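You operate a simulated robot arm through the tools that you are given. There is no shell and no other tool. Be economical: measure what you need, move in short steps, check, and stop when the job is done.

You run a simulated two-armed robot. Do the job below in one go: nothing can be reset, and whatever is moved stays where it is left.

Task
Free the sticking filter rod and pack the line filter.
Fine: hold the filter with one hand. Draw the rod right up, push it home, then draw it up again so the bowl can dry. Stand the filter in the parts crate with the rod up. Pinch no finger; drop or topple nothing. Set down upright: line filter.
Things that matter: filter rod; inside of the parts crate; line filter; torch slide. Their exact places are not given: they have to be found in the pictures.

Only the result counts: the job must be done as asked and must still hold three seconds after the hand-in. Knocking over, shifting, dropping, spilling or breaking anything else fails it.

Robot
Two 7-joint arms with two-finger parallel grippers on one trunk, on a base that drives. Base frame: it is fixed to the floor where the robot stands at the start and does not move with it; the origin is under the middle of the robot, x ahead of it, y to its left, z up; the surface under the hand at the start is at about z = 820. Readings come in mm, rad, newtons and seconds.
The left shoulder is at the start at [70, 134, 1176], the right one opposite. With the tool pointing down near the work surface each hand reaches from about 100 to 640 mm from the robot's upright axis, wherever it stands, measured 20 degrees to its own side. Places, roughly: filter rod [500, 100, 900]; inside of the parts crate [500, 600, 800]; torch slide [750, -1250, 750]. Payload 1.57 kg a hand.
Tool frame (each hand has its own): the origin (TCP) lies between the finger pads and is the grasp point; the fingertips stand 30 mm ahead of it; z points along the fingers, y is the line along which they close. Largest opening 80 mm; finger width 17, thickness 12; the body of the gripper, 40 by 82 mm, starts 80 mm behind the TCP.
Orientation is told as [roll, pitch, yaw] about the base's x, y, z axes, in that order, counted from this pose: with the fingers straight down and closing along the base's y, the tool's x points along the base's -x, its y along +y and its z along -z.

Tools
- The arms move only by the tool move_arm. It takes "left_increments", "right_increments" or both (then of equal length, played together; a hand with none holds still); each is a list of rows, each a list of 3 entries, a list of its own where there are three numbers: the shift along the tool's x, y, z in mm, then the turn, a rotation vector about the tool's x, y, z in rad, then the opening, from 0 (shut) to 1 (fully open). In form: [[[dx, dy, dz], [ax, ay, az], claw], ...]. A call has 1 to 10 rows; each row shifts and turns the commanded pose from where the row before left it, along the tool's axes as they then stand. A row lasts 0.2 s, in which the tool goes at most 50 mm and 0.15 rad; a call with a longer step from one row to the next is refused whole, and so is a gripper value outside its range. Where a pose cannot be reached the arm comes as near as it can. A force on the tool above 40 N (or 10 N above the force at the start of the call, whichever is more), or a blocked arm, ends the call early, and 0.2 s more pass. The fingers move at their own pace (about 153 mm/s each) and stop on an object; they squeeze with about 21 N. The grip force told is the motor's: it shows also when the fingers shut on nothing. Time passes only in rows, and 0.2 s behind the last, so rows that do not move let the fingers close. It gives the time, the measured TCP pose, the force on the tool (base axes), the opening and the grip force at its end, in the units of the frame above (readings bear some noise), with the torque about the TCP (base axes, N m) and any sound that the robot's microphone picked up.
- Cameras (640 x 400 px; columns grow to the right, rows downward): "scene" is now at [129.3, 36.2, 1397.1]; the picture's right is [0.40, -0.91, 0.00], its down [-0.57, -0.25, -0.78] and it looks along [0.71, 0.32, -0.63] (base axes); focal length 293 px, centre (320, 200). "left" rides on the left gripper at [72, 7, -122] in its tool frame; the picture's right is [-0.09, 1.00, 0.00], its down [-0.84, -0.08, -0.54] and it looks along [-0.54, -0.05, 0.84] (tool axes); focal length 238 px, centre (320, 200). "right" rides on the right gripper at [72, -7, -122] in its tool frame; the picture's right is [0.09, 1.00, 0.00], its down [-0.84, 0.08, -0.54] and it looks along [-0.54, 0.05, 0.84] (tool axes); focal length 238 px, centre (320, 200).
- camera(camera): a new picture of that camera. No time passes.
- lift_body(by): slides the trunk up (or, below 0, down) by that many mm; the arms and the scene camera ride with it, the base frame stays. It gives what a move gives, with no picture.
- base_move(legs): drives the robot by 1 to 6 legs, each [ahead, left, turn to the left] in mm, mm and rad, along the robot's own axes; the way and the turn of a leg run together, so that a leg with both is an arc; at most 1500 mm and 3.142 rad a leg. The arms and the cameras ride along, it lands a little off, and it stops where it bumps. It gives what a move gives.
- turn_head(pan, tilt): turns the head with the scene camera to pan (to the left, within 1.501 rad either way) and tilt (down, from -0.506 to 1.204), counted from straight ahead of the robot. It gives what a move gives.
- point_at(camera, pixels): there is no depth. For up to 12 entries [column, row, z] of the newest picture of that camera ("zoom" is the newest enlarged one), the place [x, y] in the base frame at which the ray of that pixel passes the height z, good to about 2 mm. No time passes.
- zoom(camera, box): a new picture of the part [left, top, right, bottom] of that camera's present view, enlarged. No time passes.
- sign_off(): hands the job in; it is judged then, once.

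Keep the steps short. Do not move on a guess: measure, check each grasp and each placing, and mend mistakes. In all there are 80 turns and 58 pictures (those below and enlarged ones count). Leave the grippers open and the arms clear of the work at the hand-in unless told otherwise, and finish with a single line.

The tools are called after ">>>" as a command line: name --argument value ..., lists and objects as JSON in quotes. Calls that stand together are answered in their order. move_arm: Moves the arms, as the interface text tells. Its arguments: {"type":"object","properties":{"left_increments":{"type":"array"},"right_increments":{"type":"array"}},"required":[]} The other tools are called the same way: lift_body (by) slides the trunk up or down; base_move (legs) drives the base; turn_head (pan, tilt) turns the head that bears the scene camera; camera (camera) takes a picture; point_at (camera, pixels) gives the place at which the rays of pixels pass given heights; zoom (camera, box) takes an enlarged picture of a part of a camera's view; sign_off () hands the job in.

At the start:

```text
time: 0.0
left_position: [403.9, 358.1, 1156.5]
left_tcp_rot: [0.001, 0.0, 0.0]
left_contact_force: [-0.4, 0.4, -0.1]
left_torque: [0.0, 0.05, 0.01]
left_gripper_width: 80.2
left_grasp_force: 0.1
right_position: [390.1, 13.6, 1165.7]
right_tcp_rot: [-0.002, 0.0, 0.001]
right_contact_force: [-0.3, -0.8, 0.1]
right_torque: [0.0, 0.02, -0.02]
right_gripper_width: 80.1
right_grasp_force: 0.0
trunk travel left (down, up): [-750.0, 190.0]
robot x, y, heading: [-1.6, -1.3, -0.001]
head pan, tilt: [0.417, 0.675]
```

scene: 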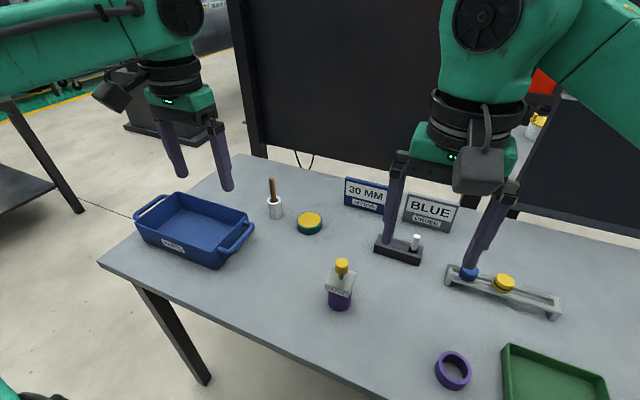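
right: 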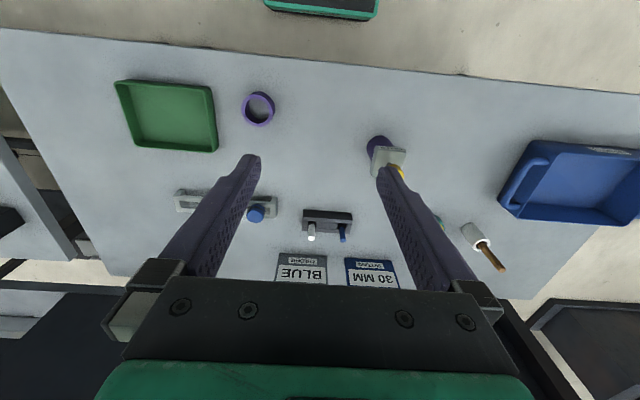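
left: 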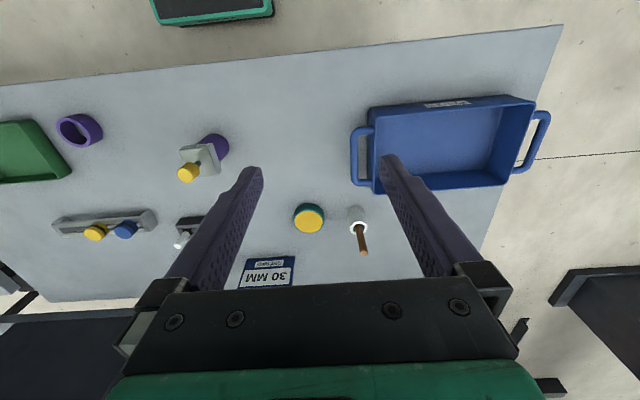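

I see the line filter (grey head, purple bowl, yellow knob) near scene pixel (340,285), the blue crate at (193,230) and signs at (365,195) and (430,212). I'll zoom in on the filter, the signs and the crate.

>>> zoom --camera "scene" --box '[290, 245, 390, 320]'

>>> zoom --camera "scene" --box '[330, 165, 570, 325]'

>>> zoom --camera "scene" --box '[90, 165, 330, 315]'

```text
5.33 times, centred on (340, 282) of scene
```

zoom: 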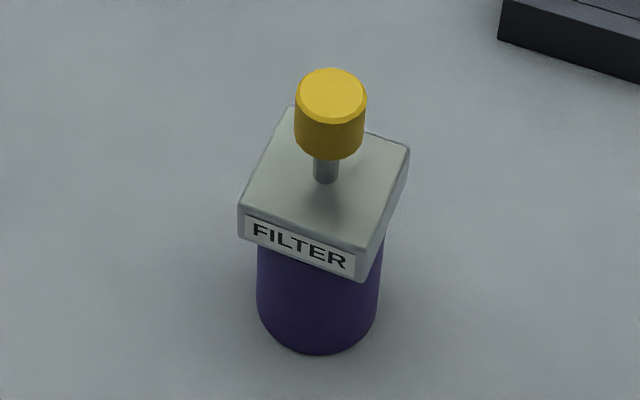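

```text
2.50 times, centred on (450, 245) of scene
```

zoom: 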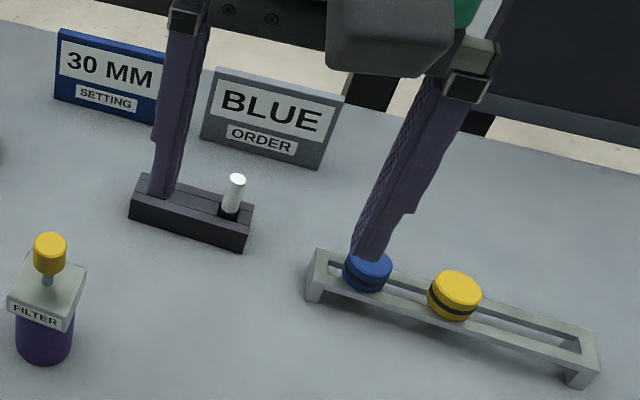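

```text
2.67 times, centred on (210, 240) of scene
```

zoom: 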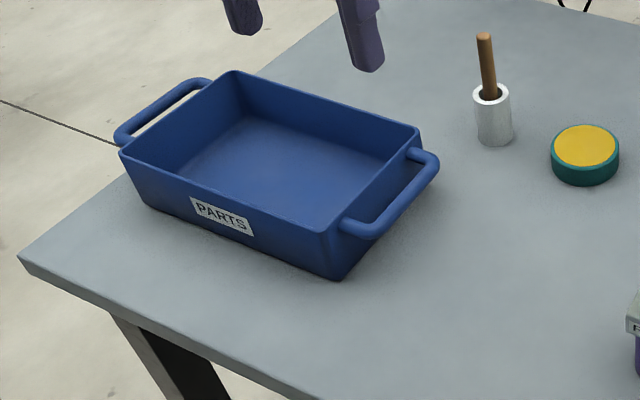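

I'll take close views of the filter from both hand cameras so I can triangulate its heights.

>>> zoom --camera "left" --box '[150, 115, 250, 190]'

>>> point_at --camera "scene" --pixels '[[342.1, 262.3, 880], [342.1, 262.3, 920], [342.1, 262.3, 960], [339.4, 310, 820], [327.3, 283.3, 880], [327.3, 283.3, 900], [349.4, 292.5, 880], [349.4, 292.5, 900], [356.5, 272.5, 880], [356.5, 272.5, 900], [334.5, 264.8, 880], [334.5, 264.8, 900]]'

>>> point_at --camera "left" --pixels '[[187, 174, 880], [187, 174, 920], [187, 174, 960], [222, 150, 820], [179, 152, 880], [179, 152, 900], [215, 143, 880], [215, 143, 900], [220, 173, 880], [220, 173, 900]]'

```text
5.33 times, centred on (200, 152) of left
```

zoom: 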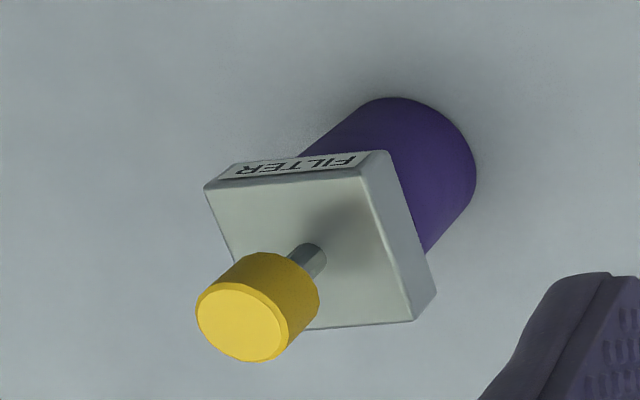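

```text
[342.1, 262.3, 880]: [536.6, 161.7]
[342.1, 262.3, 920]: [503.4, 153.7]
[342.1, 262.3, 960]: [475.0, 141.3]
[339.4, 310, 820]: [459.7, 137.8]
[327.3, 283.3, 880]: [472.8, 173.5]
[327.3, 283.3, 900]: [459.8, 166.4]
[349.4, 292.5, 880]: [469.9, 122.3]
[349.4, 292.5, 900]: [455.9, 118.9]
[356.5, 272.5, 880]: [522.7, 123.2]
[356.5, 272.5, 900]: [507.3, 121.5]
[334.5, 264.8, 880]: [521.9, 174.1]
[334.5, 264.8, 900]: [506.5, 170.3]
```

```text
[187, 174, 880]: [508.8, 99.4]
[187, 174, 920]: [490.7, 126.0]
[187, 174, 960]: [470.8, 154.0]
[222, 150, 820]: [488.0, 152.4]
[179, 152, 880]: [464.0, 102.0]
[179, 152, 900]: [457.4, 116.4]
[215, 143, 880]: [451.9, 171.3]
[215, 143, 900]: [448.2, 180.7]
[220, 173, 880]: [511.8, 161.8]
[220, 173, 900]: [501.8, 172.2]
```

Rough fix: filter axis ≈ (482,145), box top z ≈ 902, knob top z ≈ 945. Next I measure the crate rim, the crate floor and the table edge. No motion yet.

>>> point_at --camera "scene" --pixels '[[135, 222, 890], [214.9, 252.4, 890], [247.5, 213.8, 890], [178.2, 192, 890], [217.5, 270, 820], [182.7, 207, 825], [234.4, 226.9, 825], [152, 227, 825], [98, 264, 820], [360, 391, 820], [275, 215, 820], [309, 233, 820]]'

>>> zoom --camera "left" --box '[340, 80, 560, 260]'

>>> point_at --camera "left" --pixels '[[369, 107, 890], [536, 99, 890], [369, 107, 870], [536, 99, 870], [505, 187, 890], [505, 187, 870], [372, 188, 890], [372, 188, 870]]'

```text
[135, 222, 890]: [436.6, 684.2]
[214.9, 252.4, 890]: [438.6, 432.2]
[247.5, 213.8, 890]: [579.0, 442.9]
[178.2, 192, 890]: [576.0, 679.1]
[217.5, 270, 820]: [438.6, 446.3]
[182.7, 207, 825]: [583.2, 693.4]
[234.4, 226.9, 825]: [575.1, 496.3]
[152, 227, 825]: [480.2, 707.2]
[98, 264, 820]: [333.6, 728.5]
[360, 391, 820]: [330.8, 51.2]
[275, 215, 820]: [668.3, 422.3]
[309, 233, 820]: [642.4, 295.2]
```

```text
2.22 times, centred on (450, 170) of left
```

zoom: 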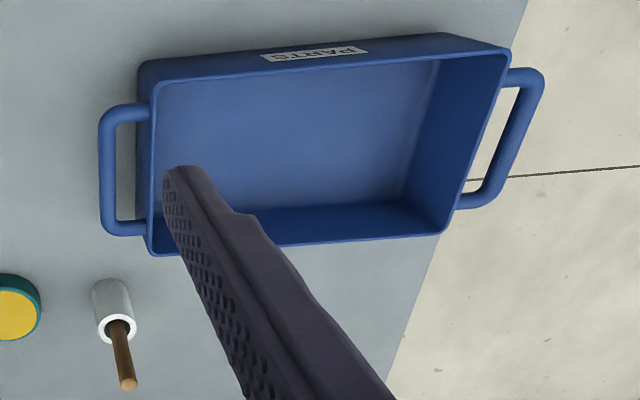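

```text
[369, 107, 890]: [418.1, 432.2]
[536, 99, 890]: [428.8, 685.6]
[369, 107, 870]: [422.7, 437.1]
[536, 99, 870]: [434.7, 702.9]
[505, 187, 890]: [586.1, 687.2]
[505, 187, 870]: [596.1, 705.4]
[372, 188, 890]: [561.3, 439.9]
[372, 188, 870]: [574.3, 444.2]
```

Crate: rim z ≈ 890, interior about x 440–578, y 440–682. The table's near edge is at x ≈ 332. I'll drive the base 140 mm left so the filter is central for both hands.

>>> base_move --legs '[[0, 140, 0]]'

>>> camera --camera "scene"

```text
time: 1.3
left_position: [407.0, 493.3, 1158.5]
left_tcp_rot: [0.002, -0.001, -0.008]
left_contact_force: [0.5, 0.7, -0.1]
left_torque: [0.02, -0.02, 0.0]
left_gripper_width: 79.8
left_grasp_force: 0.0
right_position: [389.8, 150.5, 1165.0]
right_tcp_rot: [0.002, -0.001, -0.006]
right_contact_force: [1.4, -0.3, 0.5]
right_torque: [0.03, -0.01, 0.03]
right_gripper_width: 80.1
right_grasp_force: 0.0
trunk travel left (down, up): [-750.0, 190.0]
robot x, y, heading: [2.5, 140.2, -0.009]
head pan, tilt: [0.417, 0.675]
```

```text
49 pictures are left
```

scene: 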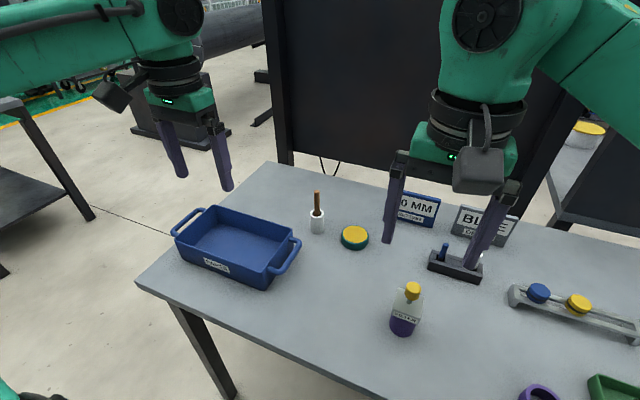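

The right hand sits over the filter, so I move it right and begin its yaw while the left pitches forward 45°.

>>> move_arm --left_increments '[[[0, 0, 0], [0, -0.1309, 0], 1], [[0, 0, 0], [0, -0.1309, 0], 1], [[0, 0, 0], [0, -0.1309, 0], 1], [[0, 0, 0], [0, -0.1309, 0], 1], [[0, 0, 0], [0, -0.1309, 0], 1], [[0, 0, 0], [0, -0.1309, 0], 1], [[0, 0, 0], [0, 0, 0], 1], [[0, 0, 0], [0, 0, 0], 1], [[0, 0, 0], [0, 0, 0], 1], [[0, 0, 0], [0, 0, 0], 1]]' --right_increments '[[[0, -45, 0], [0, 0, 0], 1], [[0, -45, 0], [0, 0, 0], 1], [[0, -45, 0], [0, 0, 0], 1], [[0, -45, 0], [0, 0, 0], 1], [[0, 0, 0], [0, 0, -0.15], 1], [[0, 0, 0], [0, 0, -0.15], 1], [[0, 0, 0], [0, 0, -0.15], 1], [[0, 0, 0], [0, 0, -0.15], 1], [[0, 0, 0], [0, 0, -0.15], 1], [[0, 0, 0], [0, 0, -0.15], 1]]'

```text
time: 3.5
left_position: [406.8, 495.2, 1156.6]
left_tcp_rot: [-0.002, -0.787, -0.005]
left_contact_force: [-0.2, 0.1, 1.0]
left_torque: [-0.02, -0.01, 0.01]
left_gripper_width: 79.7
left_grasp_force: 0.1
right_position: [352.6, 8.6, 1153.8]
right_tcp_rot: [0.0, -0.001, 0.892]
right_contact_force: [-0.3, 0.6, -0.1]
right_torque: [-0.04, 0.01, 0.01]
right_gripper_width: 80.0
right_grasp_force: 0.0
right hand out of reach, approached as far as the arm can: row 9, 10
trunk travel left (down, up): [-750.0, 190.0]
robot x, y, heading: [-0.2, 141.9, -0.007]
head pan, tilt: [0.417, 0.675]
```

The right yaw stopped at about 0.89, which is enough because the knob is round. Now the left hand goes to its pre-grasp, about 100 mm back along its tilted axis from the filter head.

>>> move_arm --left_increments '[[[14.9, -38.9, 15.6], [0, 0, 0], 1], [[14.9, -38.9, 15.6], [0, 0, 0], 1], [[14.9, -38.9, 15.6], [0, 0, 0], 1], [[14.9, -38.9, 15.6], [0, 0, 0], 1], [[14.9, -38.9, 15.6], [0, 0, 0], 1], [[14.9, -38.9, 15.6], [0, 0, 0], 1], [[14.9, -38.9, 15.6], [0, 0, 0], 1], [[14.9, -38.9, 15.6], [0, 0, 0], 1], [[14.9, -38.9, 15.6], [0, 0, 0], 1], [[0, 0, 0], [0, 0, 0], 1]]'

>>> camera --camera "left"

>>> zoom --camera "scene" --box '[320, 225, 480, 345]'

```text
time: 5.7
left_position: [457.1, 157.0, 978.4]
left_tcp_rot: [0.001, -0.785, -0.008]
left_contact_force: [1.1, -0.8, -0.3]
left_torque: [0.0, 0.02, -0.02]
left_gripper_width: 79.9
left_grasp_force: 0.0
left hand out of reach, approached as far as the arm can: row 1, 2, 3, 4
right_position: [353.2, 7.6, 1153.4]
right_tcp_rot: [0.0, 0.002, 0.891]
right_contact_force: [0.2, 0.1, 0.2]
right_torque: [0.01, 0.0, 0.02]
right_gripper_width: 79.9
right_grasp_force: 0.0
trunk travel left (down, up): [-750.0, 190.0]
robot x, y, heading: [1.2, 139.9, -0.005]
head pan, tilt: [0.417, 0.675]
```

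```text
48 pictures are left
```

left: 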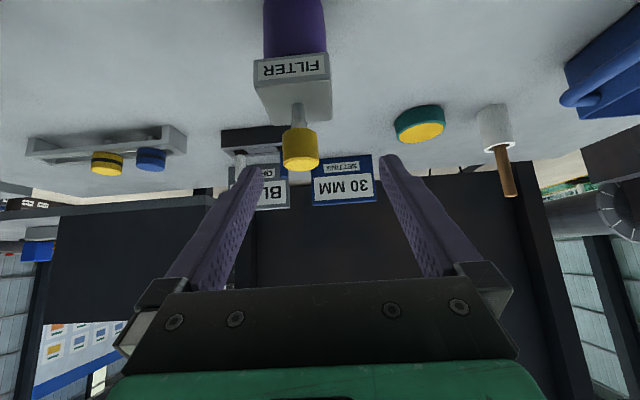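

```text
3.33 times, centred on (400, 285) of scene
```

zoom: 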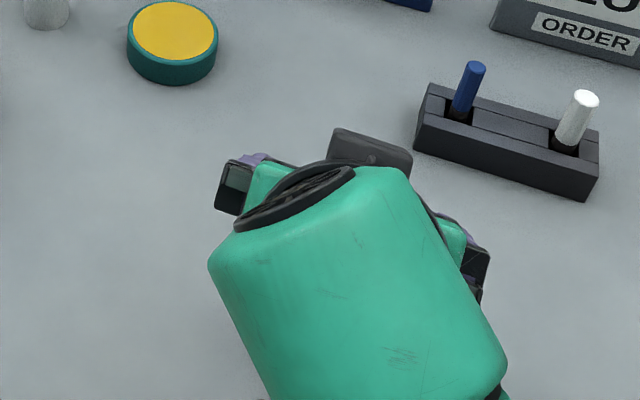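

The left hand is at (457,157,978), a little off the command. I'll measure the filter's y and yaw from this closer view, using the box top front edge (257,82)–(330,75) and the knob.

>>> zoom --camera "left" --box '[230, 0, 390, 180]'

>>> point_at --camera "left" --pixels '[[257, 82, 902], [330, 75, 902], [275, 125, 902], [332, 119, 902], [300, 163, 945], [300, 163, 935], [257, 82, 895], [330, 75, 895]]'

```text
2.22 times, centred on (310, 90) of left
```

zoom: 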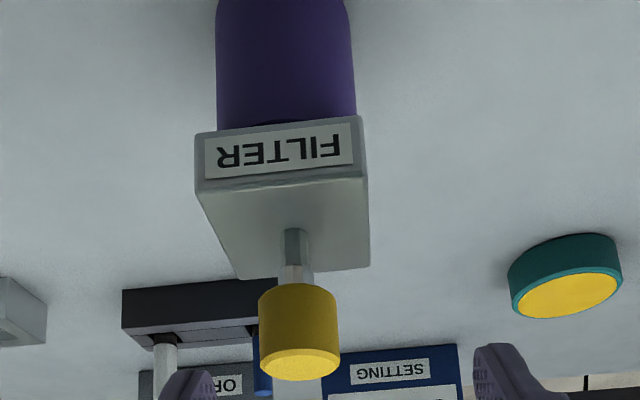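

```text
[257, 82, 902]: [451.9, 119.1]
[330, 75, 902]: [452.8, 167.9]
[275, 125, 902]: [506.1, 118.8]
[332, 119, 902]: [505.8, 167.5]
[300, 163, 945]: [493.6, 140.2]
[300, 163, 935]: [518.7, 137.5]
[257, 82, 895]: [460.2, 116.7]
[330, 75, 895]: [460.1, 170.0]
```

Box centre ≈ (480,143.5), yaw ≈ 0, z 882–902. I line up the left hand and slide in along the tool axis without closing yet.

>>> move_arm --left_increments '[[[23, -7, 0], [0, 0, 0], 1], [[22.3, -6.5, 0], [0, 0, 0], 1], [[0, 0, 20], [0, 0, 0], 1], [[0, 0, 20], [0, 0, 0], 1], [[0, 0, 20], [0, 0, 0], 1], [[0, 0, 17.8], [0, 0, 0], 1], [[0, 0, 0], [0, 0, 0], 1]]'

>>> camera --camera "left"

```text
time: 7.3
left_position: [480.4, 146.5, 891.4]
left_tcp_rot: [0.001, -0.786, -0.007]
left_contact_force: [-0.5, -0.7, -0.3]
left_torque: [-0.01, -0.05, -0.01]
left_gripper_width: 80.0
left_grasp_force: 0.0
right_position: [352.7, 8.9, 1151.8]
right_tcp_rot: [-0.001, -0.002, 0.892]
right_contact_force: [0.1, -0.6, -0.1]
right_torque: [-0.02, -0.02, -0.01]
right_gripper_width: 80.1
right_grasp_force: 0.0
trunk travel left (down, up): [-750.0, 190.0]
robot x, y, heading: [-0.9, 139.4, -0.009]
head pan, tilt: [0.417, 0.675]
```

```text
45 pictures are left
```

left: 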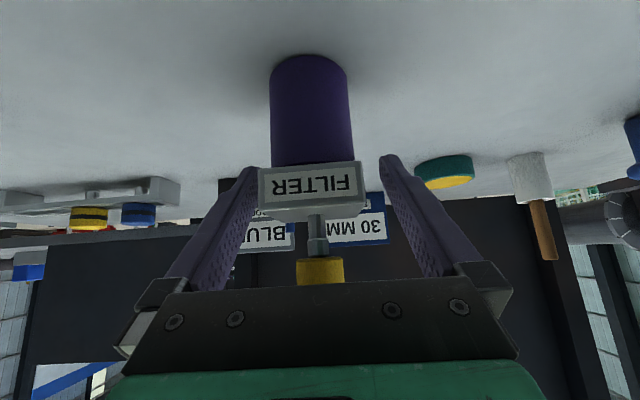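

The box sits about 3–4 mm to the -y side of the finger centre. I correct that, then close.

>>> move_arm --left_increments '[[[0, -3.5, 0], [0, 0, 0], 1], [[0, 0, 0], [0, 0, 0], 0.7], [[0, 0, 0], [0, 0, 0], 0.6], [[0, 0, 0], [0, 0, 0], 0], [[0, 0, 0], [0, 0, 0], 0], [[0, 0, 0], [0, 0, 0], 0]]'

>>> camera --camera "left"

>>> camera --camera "right"

>>> camera --camera "scene"

```text
time: 8.7
left_position: [479.5, 142.0, 890.9]
left_tcp_rot: [0.001, -0.786, -0.006]
left_contact_force: [0.4, -0.7, -0.2]
left_torque: [-0.08, 0.0, 0.01]
left_gripper_width: 51.6
left_grasp_force: 21.1
right_position: [353.9, 7.6, 1152.5]
right_tcp_rot: [0.0, 0.0, 0.89]
right_contact_force: [0.0, -0.3, -0.1]
right_torque: [0.04, 0.01, 0.01]
right_gripper_width: 80.0
right_grasp_force: 0.1
trunk travel left (down, up): [-750.0, 190.0]
robot x, y, heading: [-1.0, 142.5, -0.009]
head pan, tilt: [0.417, 0.675]
```

```text
44 pictures are left
```

left: 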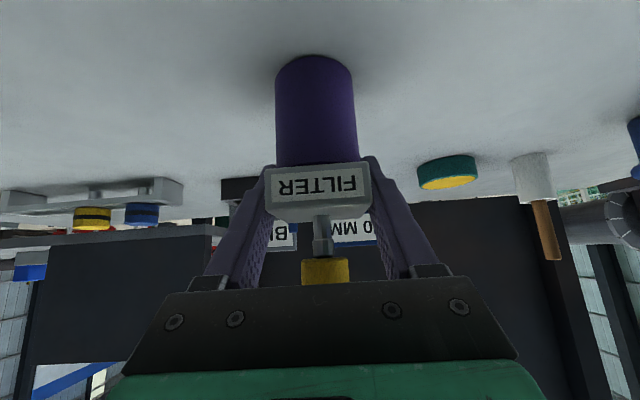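

```text
43 pictures are left
```

right: 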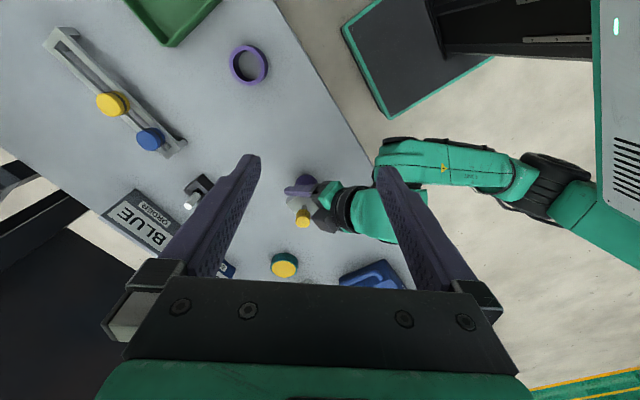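

```text
42 pictures are left
```

scene: 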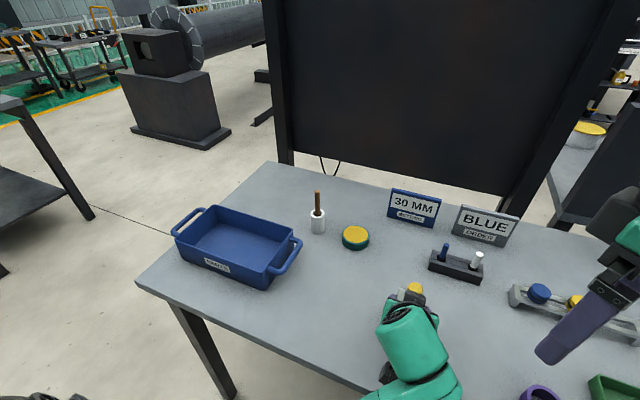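

The left hand holds the box (51.6 mm, 21 N). I need the knob's exact height, so I zoom the scene camera on it.

>>> zoom --camera "scene" --box '[384, 265, 448, 305]'

>>> zoom --camera "left" --box '[256, 150, 384, 290]'

>>> zoom --camera "right" --box '[264, 165, 344, 235]'

```text
10.00 times, centred on (416, 285) of scene
```

zoom: 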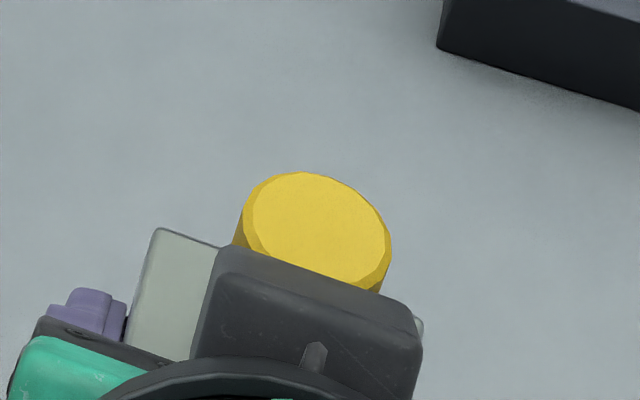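

```text
2.86 times, centred on (320, 220) of left
```

zoom: 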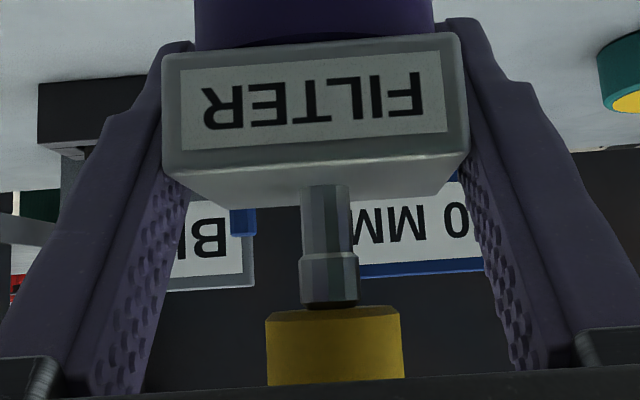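

```text
5.71 times, centred on (304, 200) of right
```

zoom: 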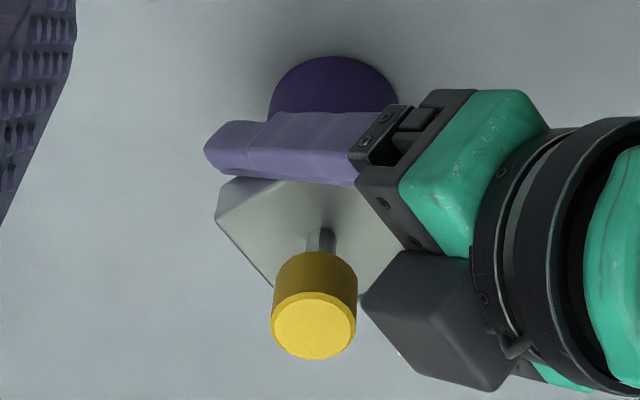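

A dark block sits close behind the knob on top of the left gripper. I'll measure it and the knob, to be sure the right fingers will clear it.

>>> point_at --camera "zoom" --pixels '[[313, 325, 940], [313, 325, 950], [313, 325, 960], [362, 295, 940], [362, 295, 960], [362, 295, 980], [400, 252, 960], [400, 252, 980], [490, 388, 960], [490, 388, 980], [490, 388, 1000], [280, 258, 920]]'

>>> point_at --camera "scene" --pixels '[[415.6, 288, 940], [415.6, 288, 950], [415.6, 288, 960], [407, 289.5, 940], [407, 289.5, 960], [407, 289.5, 980], [425.5, 295.5, 940], [425.5, 295.5, 960], [425.5, 295.5, 980]]'

```text
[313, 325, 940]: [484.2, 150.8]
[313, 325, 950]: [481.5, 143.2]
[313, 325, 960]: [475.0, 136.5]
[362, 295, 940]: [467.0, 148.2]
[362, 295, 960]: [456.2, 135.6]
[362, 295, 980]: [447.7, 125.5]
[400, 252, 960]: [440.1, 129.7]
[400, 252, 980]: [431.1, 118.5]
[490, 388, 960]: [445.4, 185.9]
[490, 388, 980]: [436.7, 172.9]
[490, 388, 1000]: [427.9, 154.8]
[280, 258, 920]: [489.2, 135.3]
```

```text
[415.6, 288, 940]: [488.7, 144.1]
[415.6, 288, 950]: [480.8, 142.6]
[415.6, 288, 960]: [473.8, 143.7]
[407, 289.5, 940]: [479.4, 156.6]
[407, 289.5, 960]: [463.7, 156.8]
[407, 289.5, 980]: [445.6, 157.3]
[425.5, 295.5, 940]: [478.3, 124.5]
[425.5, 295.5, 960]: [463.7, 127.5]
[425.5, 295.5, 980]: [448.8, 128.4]
```

Knob: centre (481,143), z ≈ 929–950. The box top is ≈ 904. The dark block reaches to x ≈ 448, so a right yaw of about 0.35 keeps the fingers clear of it. First I turn the right hand there and raise the head of the approach.

>>> move_arm --right_increments '[[[0, 0, 0], [0, 0, 0.135], 1], [[0, 0, 0], [0, 0, 0.135], 1], [[0, 0, 0], [0, 0, 0.135], 1], [[0, 0, 0], [0, 0, 0.135], 1], [[-25, 0, 0], [0, 0, 0], 0.7], [[-25, 0, 0], [0, 0, 0], 0.55]]'

```text
time: 10.1
left_position: [480.7, 142.9, 891.4]
left_tcp_rot: [0.0, -0.786, -0.007]
left_contact_force: [0.9, 0.9, -1.0]
left_torque: [-0.02, -0.01, 0.02]
left_gripper_width: 51.9
left_grasp_force: 21.5
right_position: [401.4, 24.7, 1154.3]
right_tcp_rot: [-0.001, 0.001, 0.351]
right_contact_force: [0.9, 0.6, -0.2]
right_torque: [0.01, 0.01, 0.02]
right_gripper_width: 44.1
right_grasp_force: 0.0
trunk travel left (down, up): [-750.0, 190.0]
robot x, y, heading: [0.3, 144.1, -0.002]
head pan, tilt: [0.417, 0.675]
```

>>> move_arm --right_increments '[[[-28.8, 21, 0], [0, 0, 0], 0.55], [[-28.8, 21, 0], [0, 0, 0], 0.55], [[-28.8, 21, 0], [0, 0, 0], 0.55], [[-28.8, 21, 0], [0, 0, 0], 0.55], [[0, 0, 31], [0, 0, 0], 0.55], [[0, 0, 31], [0, 0, 0], 0.55], [[0, 0, 31], [0, 0, 0], 0.55], [[0, 0, 31], [0, 0, 0], 0.55], [[0, 0, 0], [0, 0, 0], 0.55]]'

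>>> camera --camera "right"

>>> camera --camera "scene"

```text
time: 12.1
left_position: [480.1, 142.7, 890.8]
left_tcp_rot: [0.0, -0.786, -0.007]
left_contact_force: [0.5, -0.5, -0.8]
left_torque: [-0.02, 0.0, 0.01]
left_gripper_width: 51.9
left_grasp_force: 20.5
right_position: [479.9, 146.2, 1032.5]
right_tcp_rot: [0.0, -0.001, 0.351]
right_contact_force: [-0.1, -0.1, -0.5]
right_torque: [0.03, 0.01, 0.01]
right_gripper_width: 44.1
right_grasp_force: 0.0
trunk travel left (down, up): [-750.0, 190.0]
robot x, y, heading: [2.7, 139.9, -0.001]
head pan, tilt: [0.417, 0.675]
```

```text
38 pictures are left
```

right: 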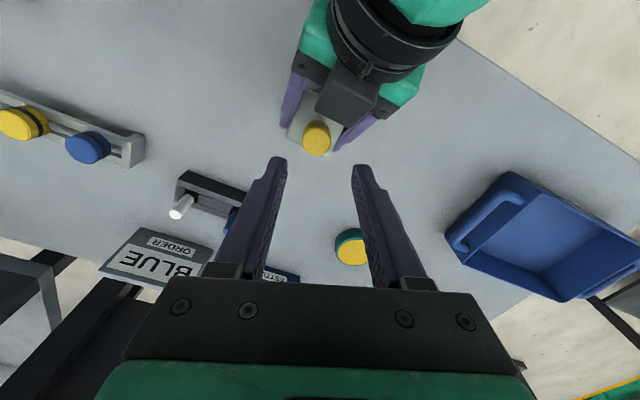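

```text
37 pictures are left
```

scene: 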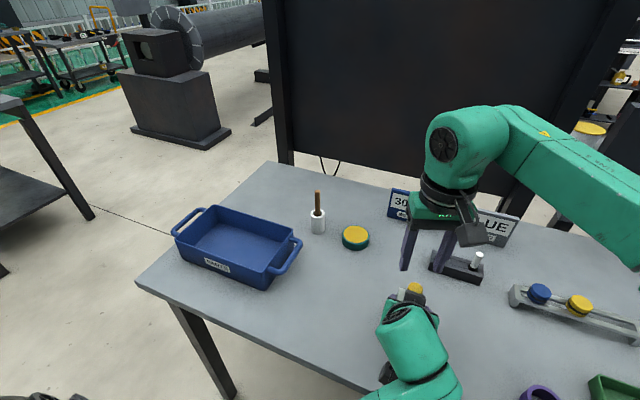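

Knob top at right pixel (316,137); I check its place at z 950.

>>> point_at --camera "right" --pixels '[[316, 137, 950], [303, 137, 950], [330, 137, 950]]'

```text
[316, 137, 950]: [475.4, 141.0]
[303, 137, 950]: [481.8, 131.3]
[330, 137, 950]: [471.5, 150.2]
```

Shift about 4 mm in -y, then lower to TCP z 963. The tips will be at 933, above the knob's underside at 929.

>>> move_arm --right_increments '[[[2, -3.4, 0], [0, 0, 0], 0.55], [[0, 0, 20], [0, 0, 0], 0.55], [[0, 0, 20], [0, 0, 0], 0.55], [[0, 0, 20], [0, 0, 0], 0.55], [[0, 0, 9.5], [0, 0, 0], 0.55], [[0, 0, 0], [0, 0, 0], 0.55]]'

>>> camera --camera "right"

>>> zoom --camera "left" --box '[240, 150, 400, 290]'

```text
time: 13.5
left_position: [479.8, 142.5, 891.4]
left_tcp_rot: [-0.001, -0.784, -0.007]
left_contact_force: [-0.2, 0.0, -0.4]
left_torque: [-0.01, -0.01, -0.04]
left_gripper_width: 51.7
left_grasp_force: 20.7
right_position: [481.3, 140.9, 959.3]
right_tcp_rot: [0.0, -0.001, 0.352]
right_contact_force: [0.4, -0.8, 0.3]
right_torque: [-0.01, -0.01, 0.01]
right_gripper_width: 44.0
right_grasp_force: 0.0
trunk travel left (down, up): [-750.0, 190.0]
robot x, y, heading: [1.4, 141.5, -0.002]
head pan, tilt: [0.417, 0.675]
```

```text
36 pictures are left
```

right: 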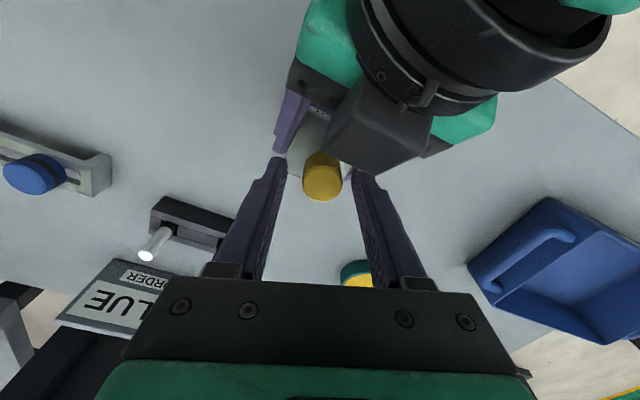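

```text
2.86 times, centred on (320, 220) of left
```

zoom: 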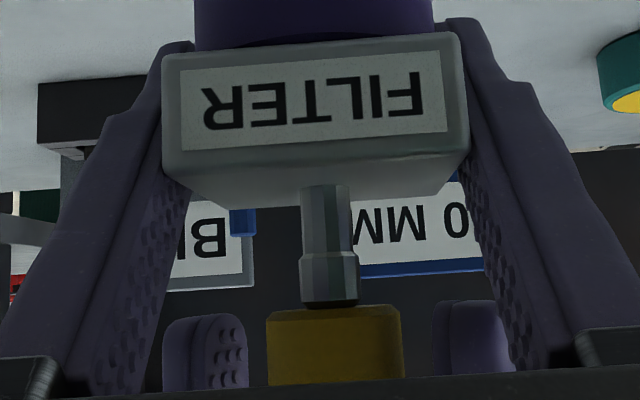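

The tips are level with the knob's underside. I raise 4 mm so they can never be trapped against the box, then close.

>>> move_arm --right_increments '[[[0, 0, -4], [0, 0, 0], 0.55], [[0, 0, 0], [0, 0, 0], 0.4], [[0, 0, 0], [0, 0, 0], 0.3], [[0, 0, 0], [0, 0, 0], 0], [[0, 0, 0], [0, 0, 0], 0], [[0, 0, 0], [0, 0, 0], 0]]'

>>> zoom --camera "left" --box '[240, 150, 400, 290]'

```text
time: 14.9
left_position: [480.4, 141.2, 892.0]
left_tcp_rot: [-0.001, -0.784, -0.008]
left_contact_force: [6.5, -12.3, 0.0]
left_torque: [0.37, 0.25, 0.02]
left_gripper_width: 51.4
left_grasp_force: 21.1
right_position: [480.1, 142.6, 963.4]
right_tcp_rot: [0.005, -0.001, 0.355]
right_contact_force: [-7.4, 11.9, 0.4]
right_torque: [0.49, 0.27, -0.03]
right_gripper_width: 24.4
right_grasp_force: 21.2
trunk travel left (down, up): [-750.0, 190.0]
robot x, y, heading: [-0.8, 142.3, -0.013]
head pan, tilt: [0.417, 0.675]
```

```text
2.86 times, centred on (320, 220) of left
```

zoom: 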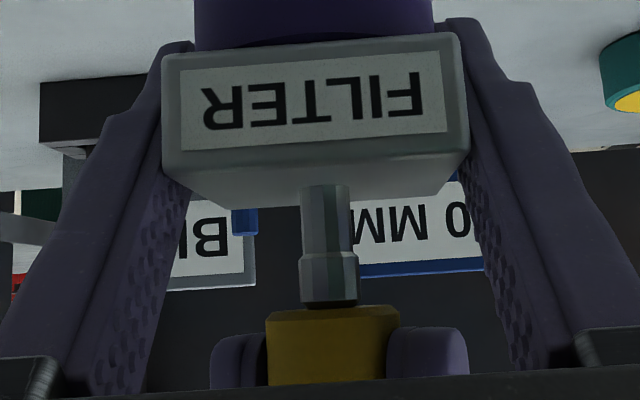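

The knob is held (24.4 mm). There is about a 14 N side load along the closing line, so I shift the right hand a little along +y to relieve it.

>>> move_arm --right_increments '[[[0, 1, 0], [0, 0, 0], 0], [[0, 0, 0], [0, 0, 0], 0]]'

```text
time: 15.5
left_position: [480.8, 142.2, 891.3]
left_tcp_rot: [-0.002, -0.786, -0.008]
left_contact_force: [3.4, -13.5, 0.2]
left_torque: [0.45, 0.02, 0.07]
left_gripper_width: 51.9
left_grasp_force: 21.2
right_position: [480.9, 142.9, 963.7]
right_tcp_rot: [0.001, -0.002, 0.352]
right_contact_force: [-4.2, 14.2, -0.9]
right_torque: [0.59, 0.22, -0.04]
right_gripper_width: 24.8
right_grasp_force: 20.9
trunk travel left (down, up): [-750.0, 190.0]
robot x, y, heading: [1.0, 143.1, -0.007]
head pan, tilt: [0.417, 0.675]
```

>>> move_arm --right_increments '[[[0, 1.5, 0], [0, 0, 0], 0], [[0, 0, 0], [0, 0, 0], 0]]'

```text
time: 16.1
left_position: [479.2, 141.6, 891.4]
left_tcp_rot: [0.002, -0.785, -0.006]
left_contact_force: [-5.6, -10.7, 0.9]
left_torque: [0.12, -0.46, 0.05]
left_gripper_width: 51.7
left_grasp_force: 21.0
right_position: [478.7, 142.5, 963.2]
right_tcp_rot: [0.001, -0.004, 0.352]
right_contact_force: [6.3, 9.6, 2.7]
right_torque: [0.47, -0.01, -0.02]
right_gripper_width: 24.7
right_grasp_force: 20.7
trunk travel left (down, up): [-750.0, 190.0]
robot x, y, heading: [0.2, 138.4, -0.01]
head pan, tilt: [0.417, 0.675]
```

>>> move_arm --right_increments '[[[-0.8, 0.7, 0], [0, 0, 0], 0], [[0, 0, 0], [0, 0, 0], 0]]'

```text
time: 16.7
left_position: [480.5, 143.0, 890.2]
left_tcp_rot: [0.001, -0.785, -0.006]
left_contact_force: [-5.5, -3.1, 1.6]
left_torque: [-0.22, 0.03, 0.07]
left_gripper_width: 51.8
left_grasp_force: 21.0
right_position: [478.2, 143.2, 963.3]
right_tcp_rot: [0.0, 0.001, 0.351]
right_contact_force: [6.0, 3.6, -0.2]
right_torque: [0.45, -0.31, 0.0]
right_gripper_width: 24.4
right_grasp_force: 21.3
trunk travel left (down, up): [-750.0, 190.0]
robot x, y, heading: [0.6, 140.3, -0.007]
head pan, tilt: [0.417, 0.675]
```

Side load is down to about 7 N. Now I draw the rod up in small steps and watch the forces.

>>> move_arm --right_increments '[[[0, 0, -2], [0, 0, 0], 0], [[0, 0, -2], [0, 0, 0], 0], [[0, 0, -2], [0, 0, 0], 0], [[0, 0, 0], [0, 0, 0], 0]]'

>>> zoom --camera "left" --box '[240, 150, 400, 290]'

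```text
time: 17.7
left_position: [479.5, 142.1, 890.0]
left_tcp_rot: [0.001, -0.786, -0.008]
left_contact_force: [-10.8, 0.2, 3.4]
left_torque: [0.11, -0.28, 0.01]
left_gripper_width: 52.1
left_grasp_force: 20.8
right_position: [478.8, 142.2, 969.1]
right_tcp_rot: [-0.001, -0.003, 0.35]
right_contact_force: [12.6, 0.9, -0.4]
right_torque: [-0.08, -0.6, 0.01]
right_gripper_width: 24.4
right_grasp_force: 21.2
trunk travel left (down, up): [-750.0, 190.0]
robot x, y, heading: [2.2, 137.0, -0.008]
head pan, tilt: [0.417, 0.675]
```

```text
2.86 times, centred on (320, 220) of left
```

zoom: 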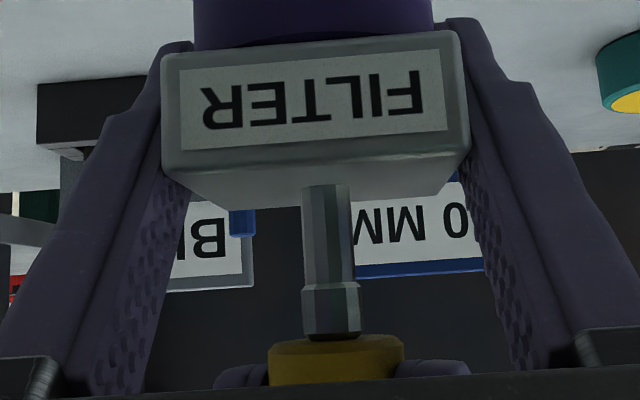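

The rod rises with the knob (about 6 mm) and the force is low. I correct the x load slightly and continue up.

>>> move_arm --right_increments '[[[-1.4, -0.5, 0], [0, 0, 0], 0], [[0, 0, -3], [0, 0, 0], 0], [[0, 0, -3], [0, 0, 0], 0], [[0, 0, -3], [0, 0, 0], 0], [[0, 0, 0], [0, 0, 0], 0]]'

```text
time: 18.9
left_position: [480.8, 142.8, 891.9]
left_tcp_rot: [0.003, -0.787, -0.007]
left_contact_force: [6.7, 6.2, 1.1]
left_torque: [-0.09, 0.23, 0.06]
left_gripper_width: 51.9
left_grasp_force: 21.2
right_position: [478.9, 144.0, 977.7]
right_tcp_rot: [-0.001, 0.003, 0.351]
right_contact_force: [-6.4, -6.6, -1.3]
right_torque: [-0.45, 0.32, -0.03]
right_gripper_width: 24.4
right_grasp_force: 21.0
trunk travel left (down, up): [-750.0, 190.0]
robot x, y, heading: [1.2, 141.8, -0.011]
head pan, tilt: [0.417, 0.675]
```

>>> move_arm --right_increments '[[[0, 0, -3], [0, 0, 0], 0], [[0, 0, -3], [0, 0, 0], 0], [[0, 0, -3], [0, 0, 0], 0], [[0, 0, 0], [0, 0, 0], 0]]'

>>> camera --camera "left"

>>> camera --camera "right"

```text
time: 19.9
left_position: [480.7, 142.6, 890.8]
left_tcp_rot: [0.001, -0.786, -0.007]
left_contact_force: [9.3, 7.2, 0.5]
left_torque: [-0.14, 0.47, 0.01]
left_gripper_width: 51.7
left_grasp_force: 21.2
right_position: [478.9, 142.7, 987.1]
right_tcp_rot: [0.0, 0.0, 0.353]
right_contact_force: [-10.3, -6.9, -1.1]
right_torque: [-0.49, 0.47, -0.01]
right_gripper_width: 24.6
right_grasp_force: 21.0
trunk travel left (down, up): [-750.0, 190.0]
robot x, y, heading: [-1.1, 140.6, -0.007]
head pan, tilt: [0.417, 0.675]
```

```text
32 pictures are left
```

left: 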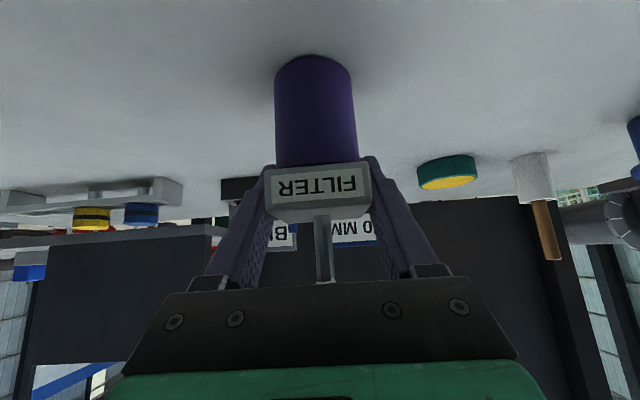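

```text
31 pictures are left
```

right: 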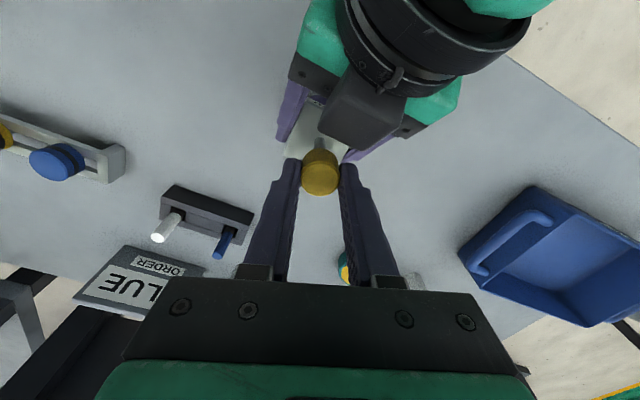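

The rod is up about 24 mm with no stop felt yet. I continue with a small side correction.

>>> move_arm --right_increments '[[[0.9, -0.3, 0], [0, 0, 0], 0], [[0, 0, -2.5], [0, 0, 0], 0], [[0, 0, -2.5], [0, 0, 0], 0], [[0, 0, -2.5], [0, 0, 0], 0], [[0, 0, 0], [0, 0, 0], 0]]'

```text
time: 21.1
left_position: [479.7, 142.3, 891.2]
left_tcp_rot: [0.0, -0.786, -0.006]
left_contact_force: [-9.5, 1.1, 5.2]
left_torque: [-0.05, -0.37, 0.01]
left_gripper_width: 51.5
left_grasp_force: 20.9
right_position: [480.0, 142.4, 994.4]
right_tcp_rot: [0.001, -0.001, 0.351]
right_contact_force: [9.4, -0.5, -4.8]
right_torque: [-0.08, -0.62, 0.01]
right_gripper_width: 24.4
right_grasp_force: 21.6
trunk travel left (down, up): [-750.0, 190.0]
robot x, y, heading: [1.0, 140.1, -0.006]
head pan, tilt: [0.417, 0.675]
```

>>> move_arm --right_increments '[[[-0.6, -0.2, 0], [0, 0, 0], 0], [[0, 0, -2], [0, 0, 0], 0], [[0, 0, -2], [0, 0, 0], 0], [[0, 0, 0], [0, 0, 0], 0]]'

>>> camera --camera "right"

```text
time: 22.1
left_position: [481.2, 142.0, 892.0]
left_tcp_rot: [0.0, -0.787, -0.005]
left_contact_force: [-1.4, 4.4, 12.1]
left_torque: [-0.07, -0.08, -0.01]
left_gripper_width: 51.8
left_grasp_force: 21.0
right_position: [477.9, 143.0, 997.9]
right_tcp_rot: [0.0, 0.002, 0.353]
right_contact_force: [1.9, -4.1, -10.6]
right_torque: [-0.26, 0.0, -0.04]
right_gripper_width: 24.5
right_grasp_force: 21.4
trunk travel left (down, up): [-750.0, 190.0]
robot x, y, heading: [5.2, 141.3, -0.005]
head pan, tilt: [0.417, 0.675]
```

```text
30 pictures are left
```

right: 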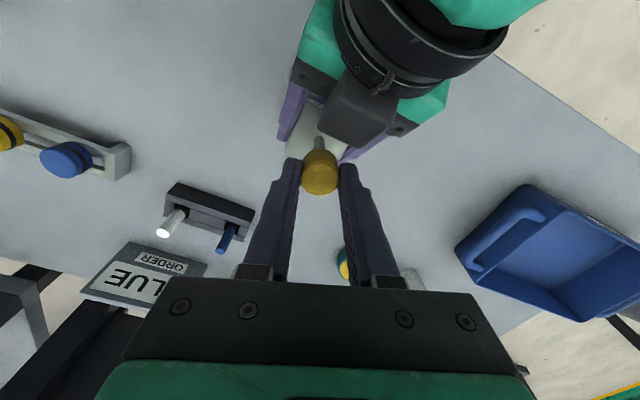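

The upward force climbs (11 N) at +34 mm. I pull 2 mm more to tell a stop from a sticking spot.

>>> move_arm --right_increments '[[[0, 0, -1.5], [0, 0, 0], 0], [[0, 0, -1], [0, 0, 0], 0], [[0, 0, 0], [0, 0, 0], 0]]'

>>> camera --camera "right"

```text
time: 22.9
left_position: [480.9, 142.4, 890.0]
left_tcp_rot: [0.0, -0.785, -0.006]
left_contact_force: [4.7, 1.7, 9.9]
left_torque: [0.1, 0.37, 0.0]
left_gripper_width: 51.7
left_grasp_force: 21.0
right_position: [478.4, 141.9, 1000.8]
right_tcp_rot: [0.002, 0.002, 0.352]
right_contact_force: [-5.4, -1.3, -10.0]
right_torque: [-0.22, 0.2, -0.02]
right_gripper_width: 24.4
right_grasp_force: 21.3
trunk travel left (down, up): [-750.0, 190.0]
robot x, y, heading: [0.7, 143.4, -0.007]
head pan, tilt: [0.417, 0.675]
```

```text
29 pictures are left
```

right: 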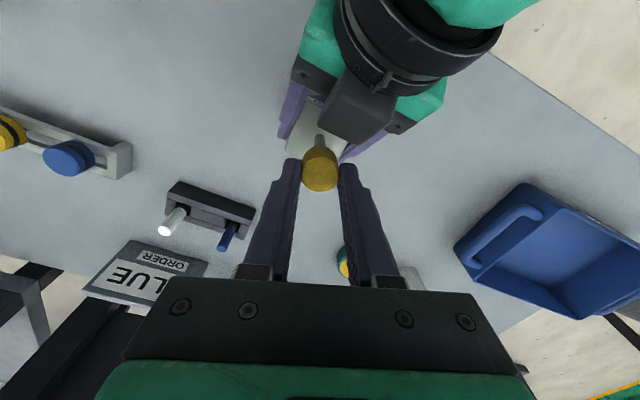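

>>> move_arm --right_increments '[[[0, 0, -2], [0, 0, 0], 0], [[0, 0, -2], [0, 0, 0], 0], [[0, 0, 0], [0, 0, 0], 0]]'

>>> camera --camera "left"

>>> zoom --camera "right" --box '[270, 80, 380, 210]'

```text
time: 23.7
left_position: [480.1, 143.4, 890.8]
left_tcp_rot: [0.0, -0.785, -0.007]
left_contact_force: [1.5, 0.8, 11.4]
left_torque: [0.02, 0.11, 0.02]
left_gripper_width: 51.7
left_grasp_force: 21.0
right_position: [480.2, 143.3, 1005.2]
right_tcp_rot: [0.001, -0.001, 0.353]
right_contact_force: [-1.4, -2.0, -12.1]
right_torque: [-0.18, 0.1, 0.0]
right_gripper_width: 24.3
right_grasp_force: 20.4
trunk travel left (down, up): [-750.0, 190.0]
robot x, y, heading: [2.5, 143.0, -0.008]
head pan, tilt: [0.417, 0.675]
```

```text
28 pictures are left
```

left: 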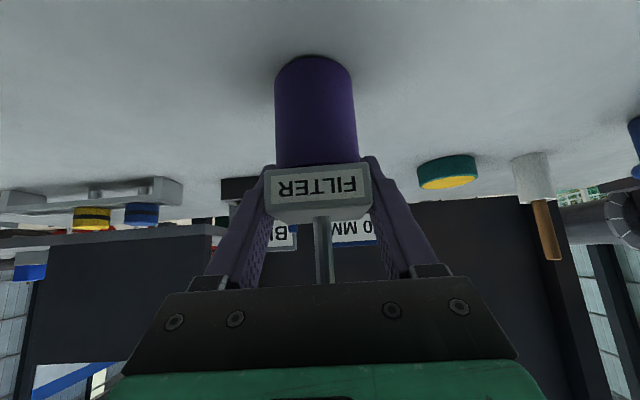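

```text
3.08 times, centred on (325, 145) of right
```

zoom: 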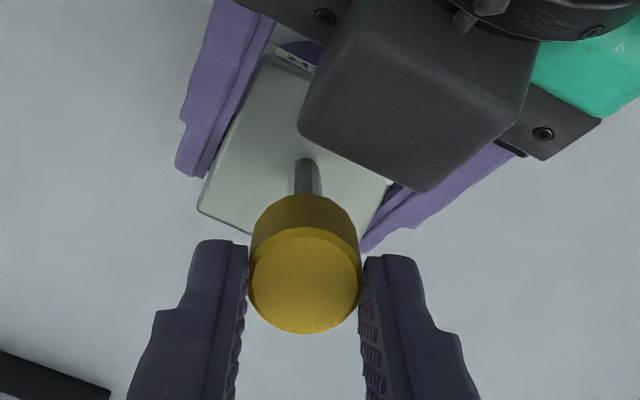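

>>> point_at --camera "zoom" --pixels '[[306, 282, 980], [306, 282, 985], [306, 282, 992]]'

>>> zoom --camera "scene" --box '[374, 220, 474, 310]'

```text
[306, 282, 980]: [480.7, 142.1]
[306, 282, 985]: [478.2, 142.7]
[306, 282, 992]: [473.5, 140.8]
```

```text
4.44 times, centred on (424, 265) of scene
```

zoom: 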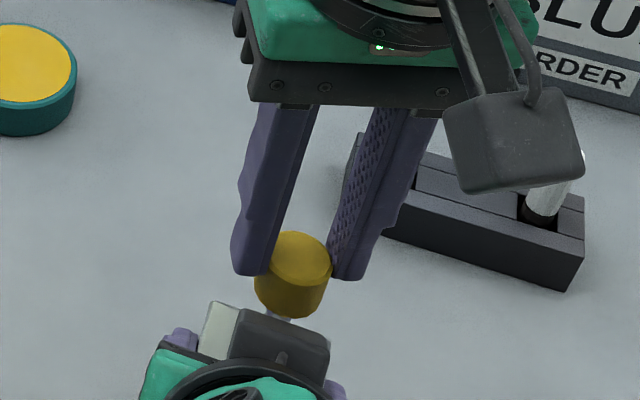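

Here the knob top is at about 982 while the fingers went on to 1005, so they slipped about 10 mm up it. The rod stopped at roughly +32 mm. To confirm this is the real stop, I regrip lower on the knob and pull again.

>>> move_arm --right_increments '[[[0, 0, 0], [0, 0, 0], 0.5], [[0, 0, 0], [0, 0, 0], 0.5], [[0, 0, 6], [0, 0, 0], 0.5], [[0, 0, 6], [0, 0, 0], 0.5], [[0, 0, 0], [0, 0, 0], 0], [[0, 0, 0], [0, 0, 0], 0], [[0, 0, 0], [0, 0, 0], 0]]'

>>> zoom --camera "scene" --box '[374, 220, 474, 310]'

```text
time: 25.3
left_position: [480.7, 142.9, 891.2]
left_tcp_rot: [-0.001, -0.782, -0.007]
left_contact_force: [-1.4, 2.1, -2.7]
left_torque: [-0.01, 0.19, -0.01]
left_gripper_width: 51.9
left_grasp_force: 21.1
right_position: [479.4, 142.2, 993.0]
right_tcp_rot: [0.0, 0.0, 0.353]
right_contact_force: [0.9, -2.0, 3.1]
right_torque: [-0.2, -0.31, 0.01]
right_gripper_width: 24.6
right_grasp_force: 21.1
trunk travel left (down, up): [-750.0, 190.0]
robot x, y, heading: [1.9, 144.2, -0.01]
head pan, tilt: [0.417, 0.675]
```

```text
4.44 times, centred on (424, 265) of scene
```

zoom: 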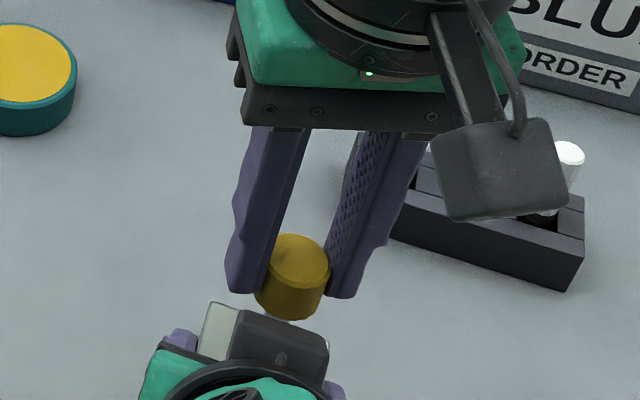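

>>> move_arm --right_increments '[[[0, 0, -2.5], [0, 0, 0], 0], [[0, 0, -2.5], [0, 0, 0], 0], [[0, 0, 0], [0, 0, 0], 0], [[0, 0, 0], [0, 0, 0], 0]]'

>>> zoom --camera "scene" --box '[374, 220, 474, 310]'

```text
time: 26.3
left_position: [481.1, 142.4, 892.3]
left_tcp_rot: [0.0, -0.786, -0.005]
left_contact_force: [-2.6, 4.1, 11.8]
left_torque: [-0.06, -0.19, 0.0]
left_gripper_width: 51.9
left_grasp_force: 21.1
right_position: [479.5, 143.6, 997.4]
right_tcp_rot: [0.001, 0.002, 0.353]
right_contact_force: [2.9, -3.0, -13.5]
right_torque: [-0.27, -0.06, 0.04]
right_gripper_width: 24.5
right_grasp_force: 21.2
trunk travel left (down, up): [-750.0, 190.0]
robot x, y, heading: [-0.3, 138.4, -0.005]
head pan, tilt: [0.417, 0.675]
```

```text
4.44 times, centred on (424, 265) of scene
```

zoom: 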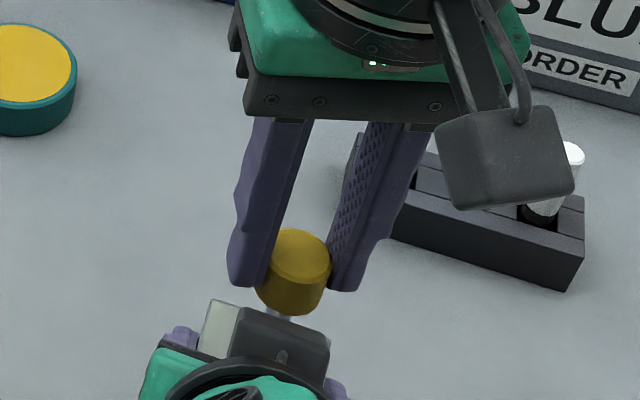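

The knob didn't rise further at 13 N; the box only flexed about 1 mm with the arm, so the rod is at its top stop. Now I push it home with the same grip, tips staying above the knob's underside.

>>> move_arm --right_increments '[[[0, 0, 3], [0, 0, 0], 0], [[0, 0, 3], [0, 0, 0], 0], [[0, 0, 3], [0, 0, 0], 0], [[0, 0, 3], [0, 0, 0], 0], [[0, 0, 3], [0, 0, 0], 0], [[0, 0, 3], [0, 0, 0], 0], [[0, 0, 3], [0, 0, 0], 0], [[0, 0, 3], [0, 0, 0], 0], [[0, 0, 0], [0, 0, 0], 0]]'

```text
time: 28.3
left_position: [481.1, 143.5, 890.8]
left_tcp_rot: [0.003, -0.786, -0.006]
left_contact_force: [6.1, 4.4, -4.2]
left_torque: [-0.12, 0.37, 0.04]
left_gripper_width: 51.8
left_grasp_force: 20.8
right_position: [481.7, 143.6, 973.7]
right_tcp_rot: [0.0, 0.0, 0.353]
right_contact_force: [-6.5, -5.6, 2.3]
right_torque: [-0.31, 0.16, -0.01]
right_gripper_width: 24.2
right_grasp_force: 21.4
trunk travel left (down, up): [-750.0, 190.0]
robot x, y, heading: [-0.1, 143.2, -0.01]
head pan, tilt: [0.417, 0.675]
```

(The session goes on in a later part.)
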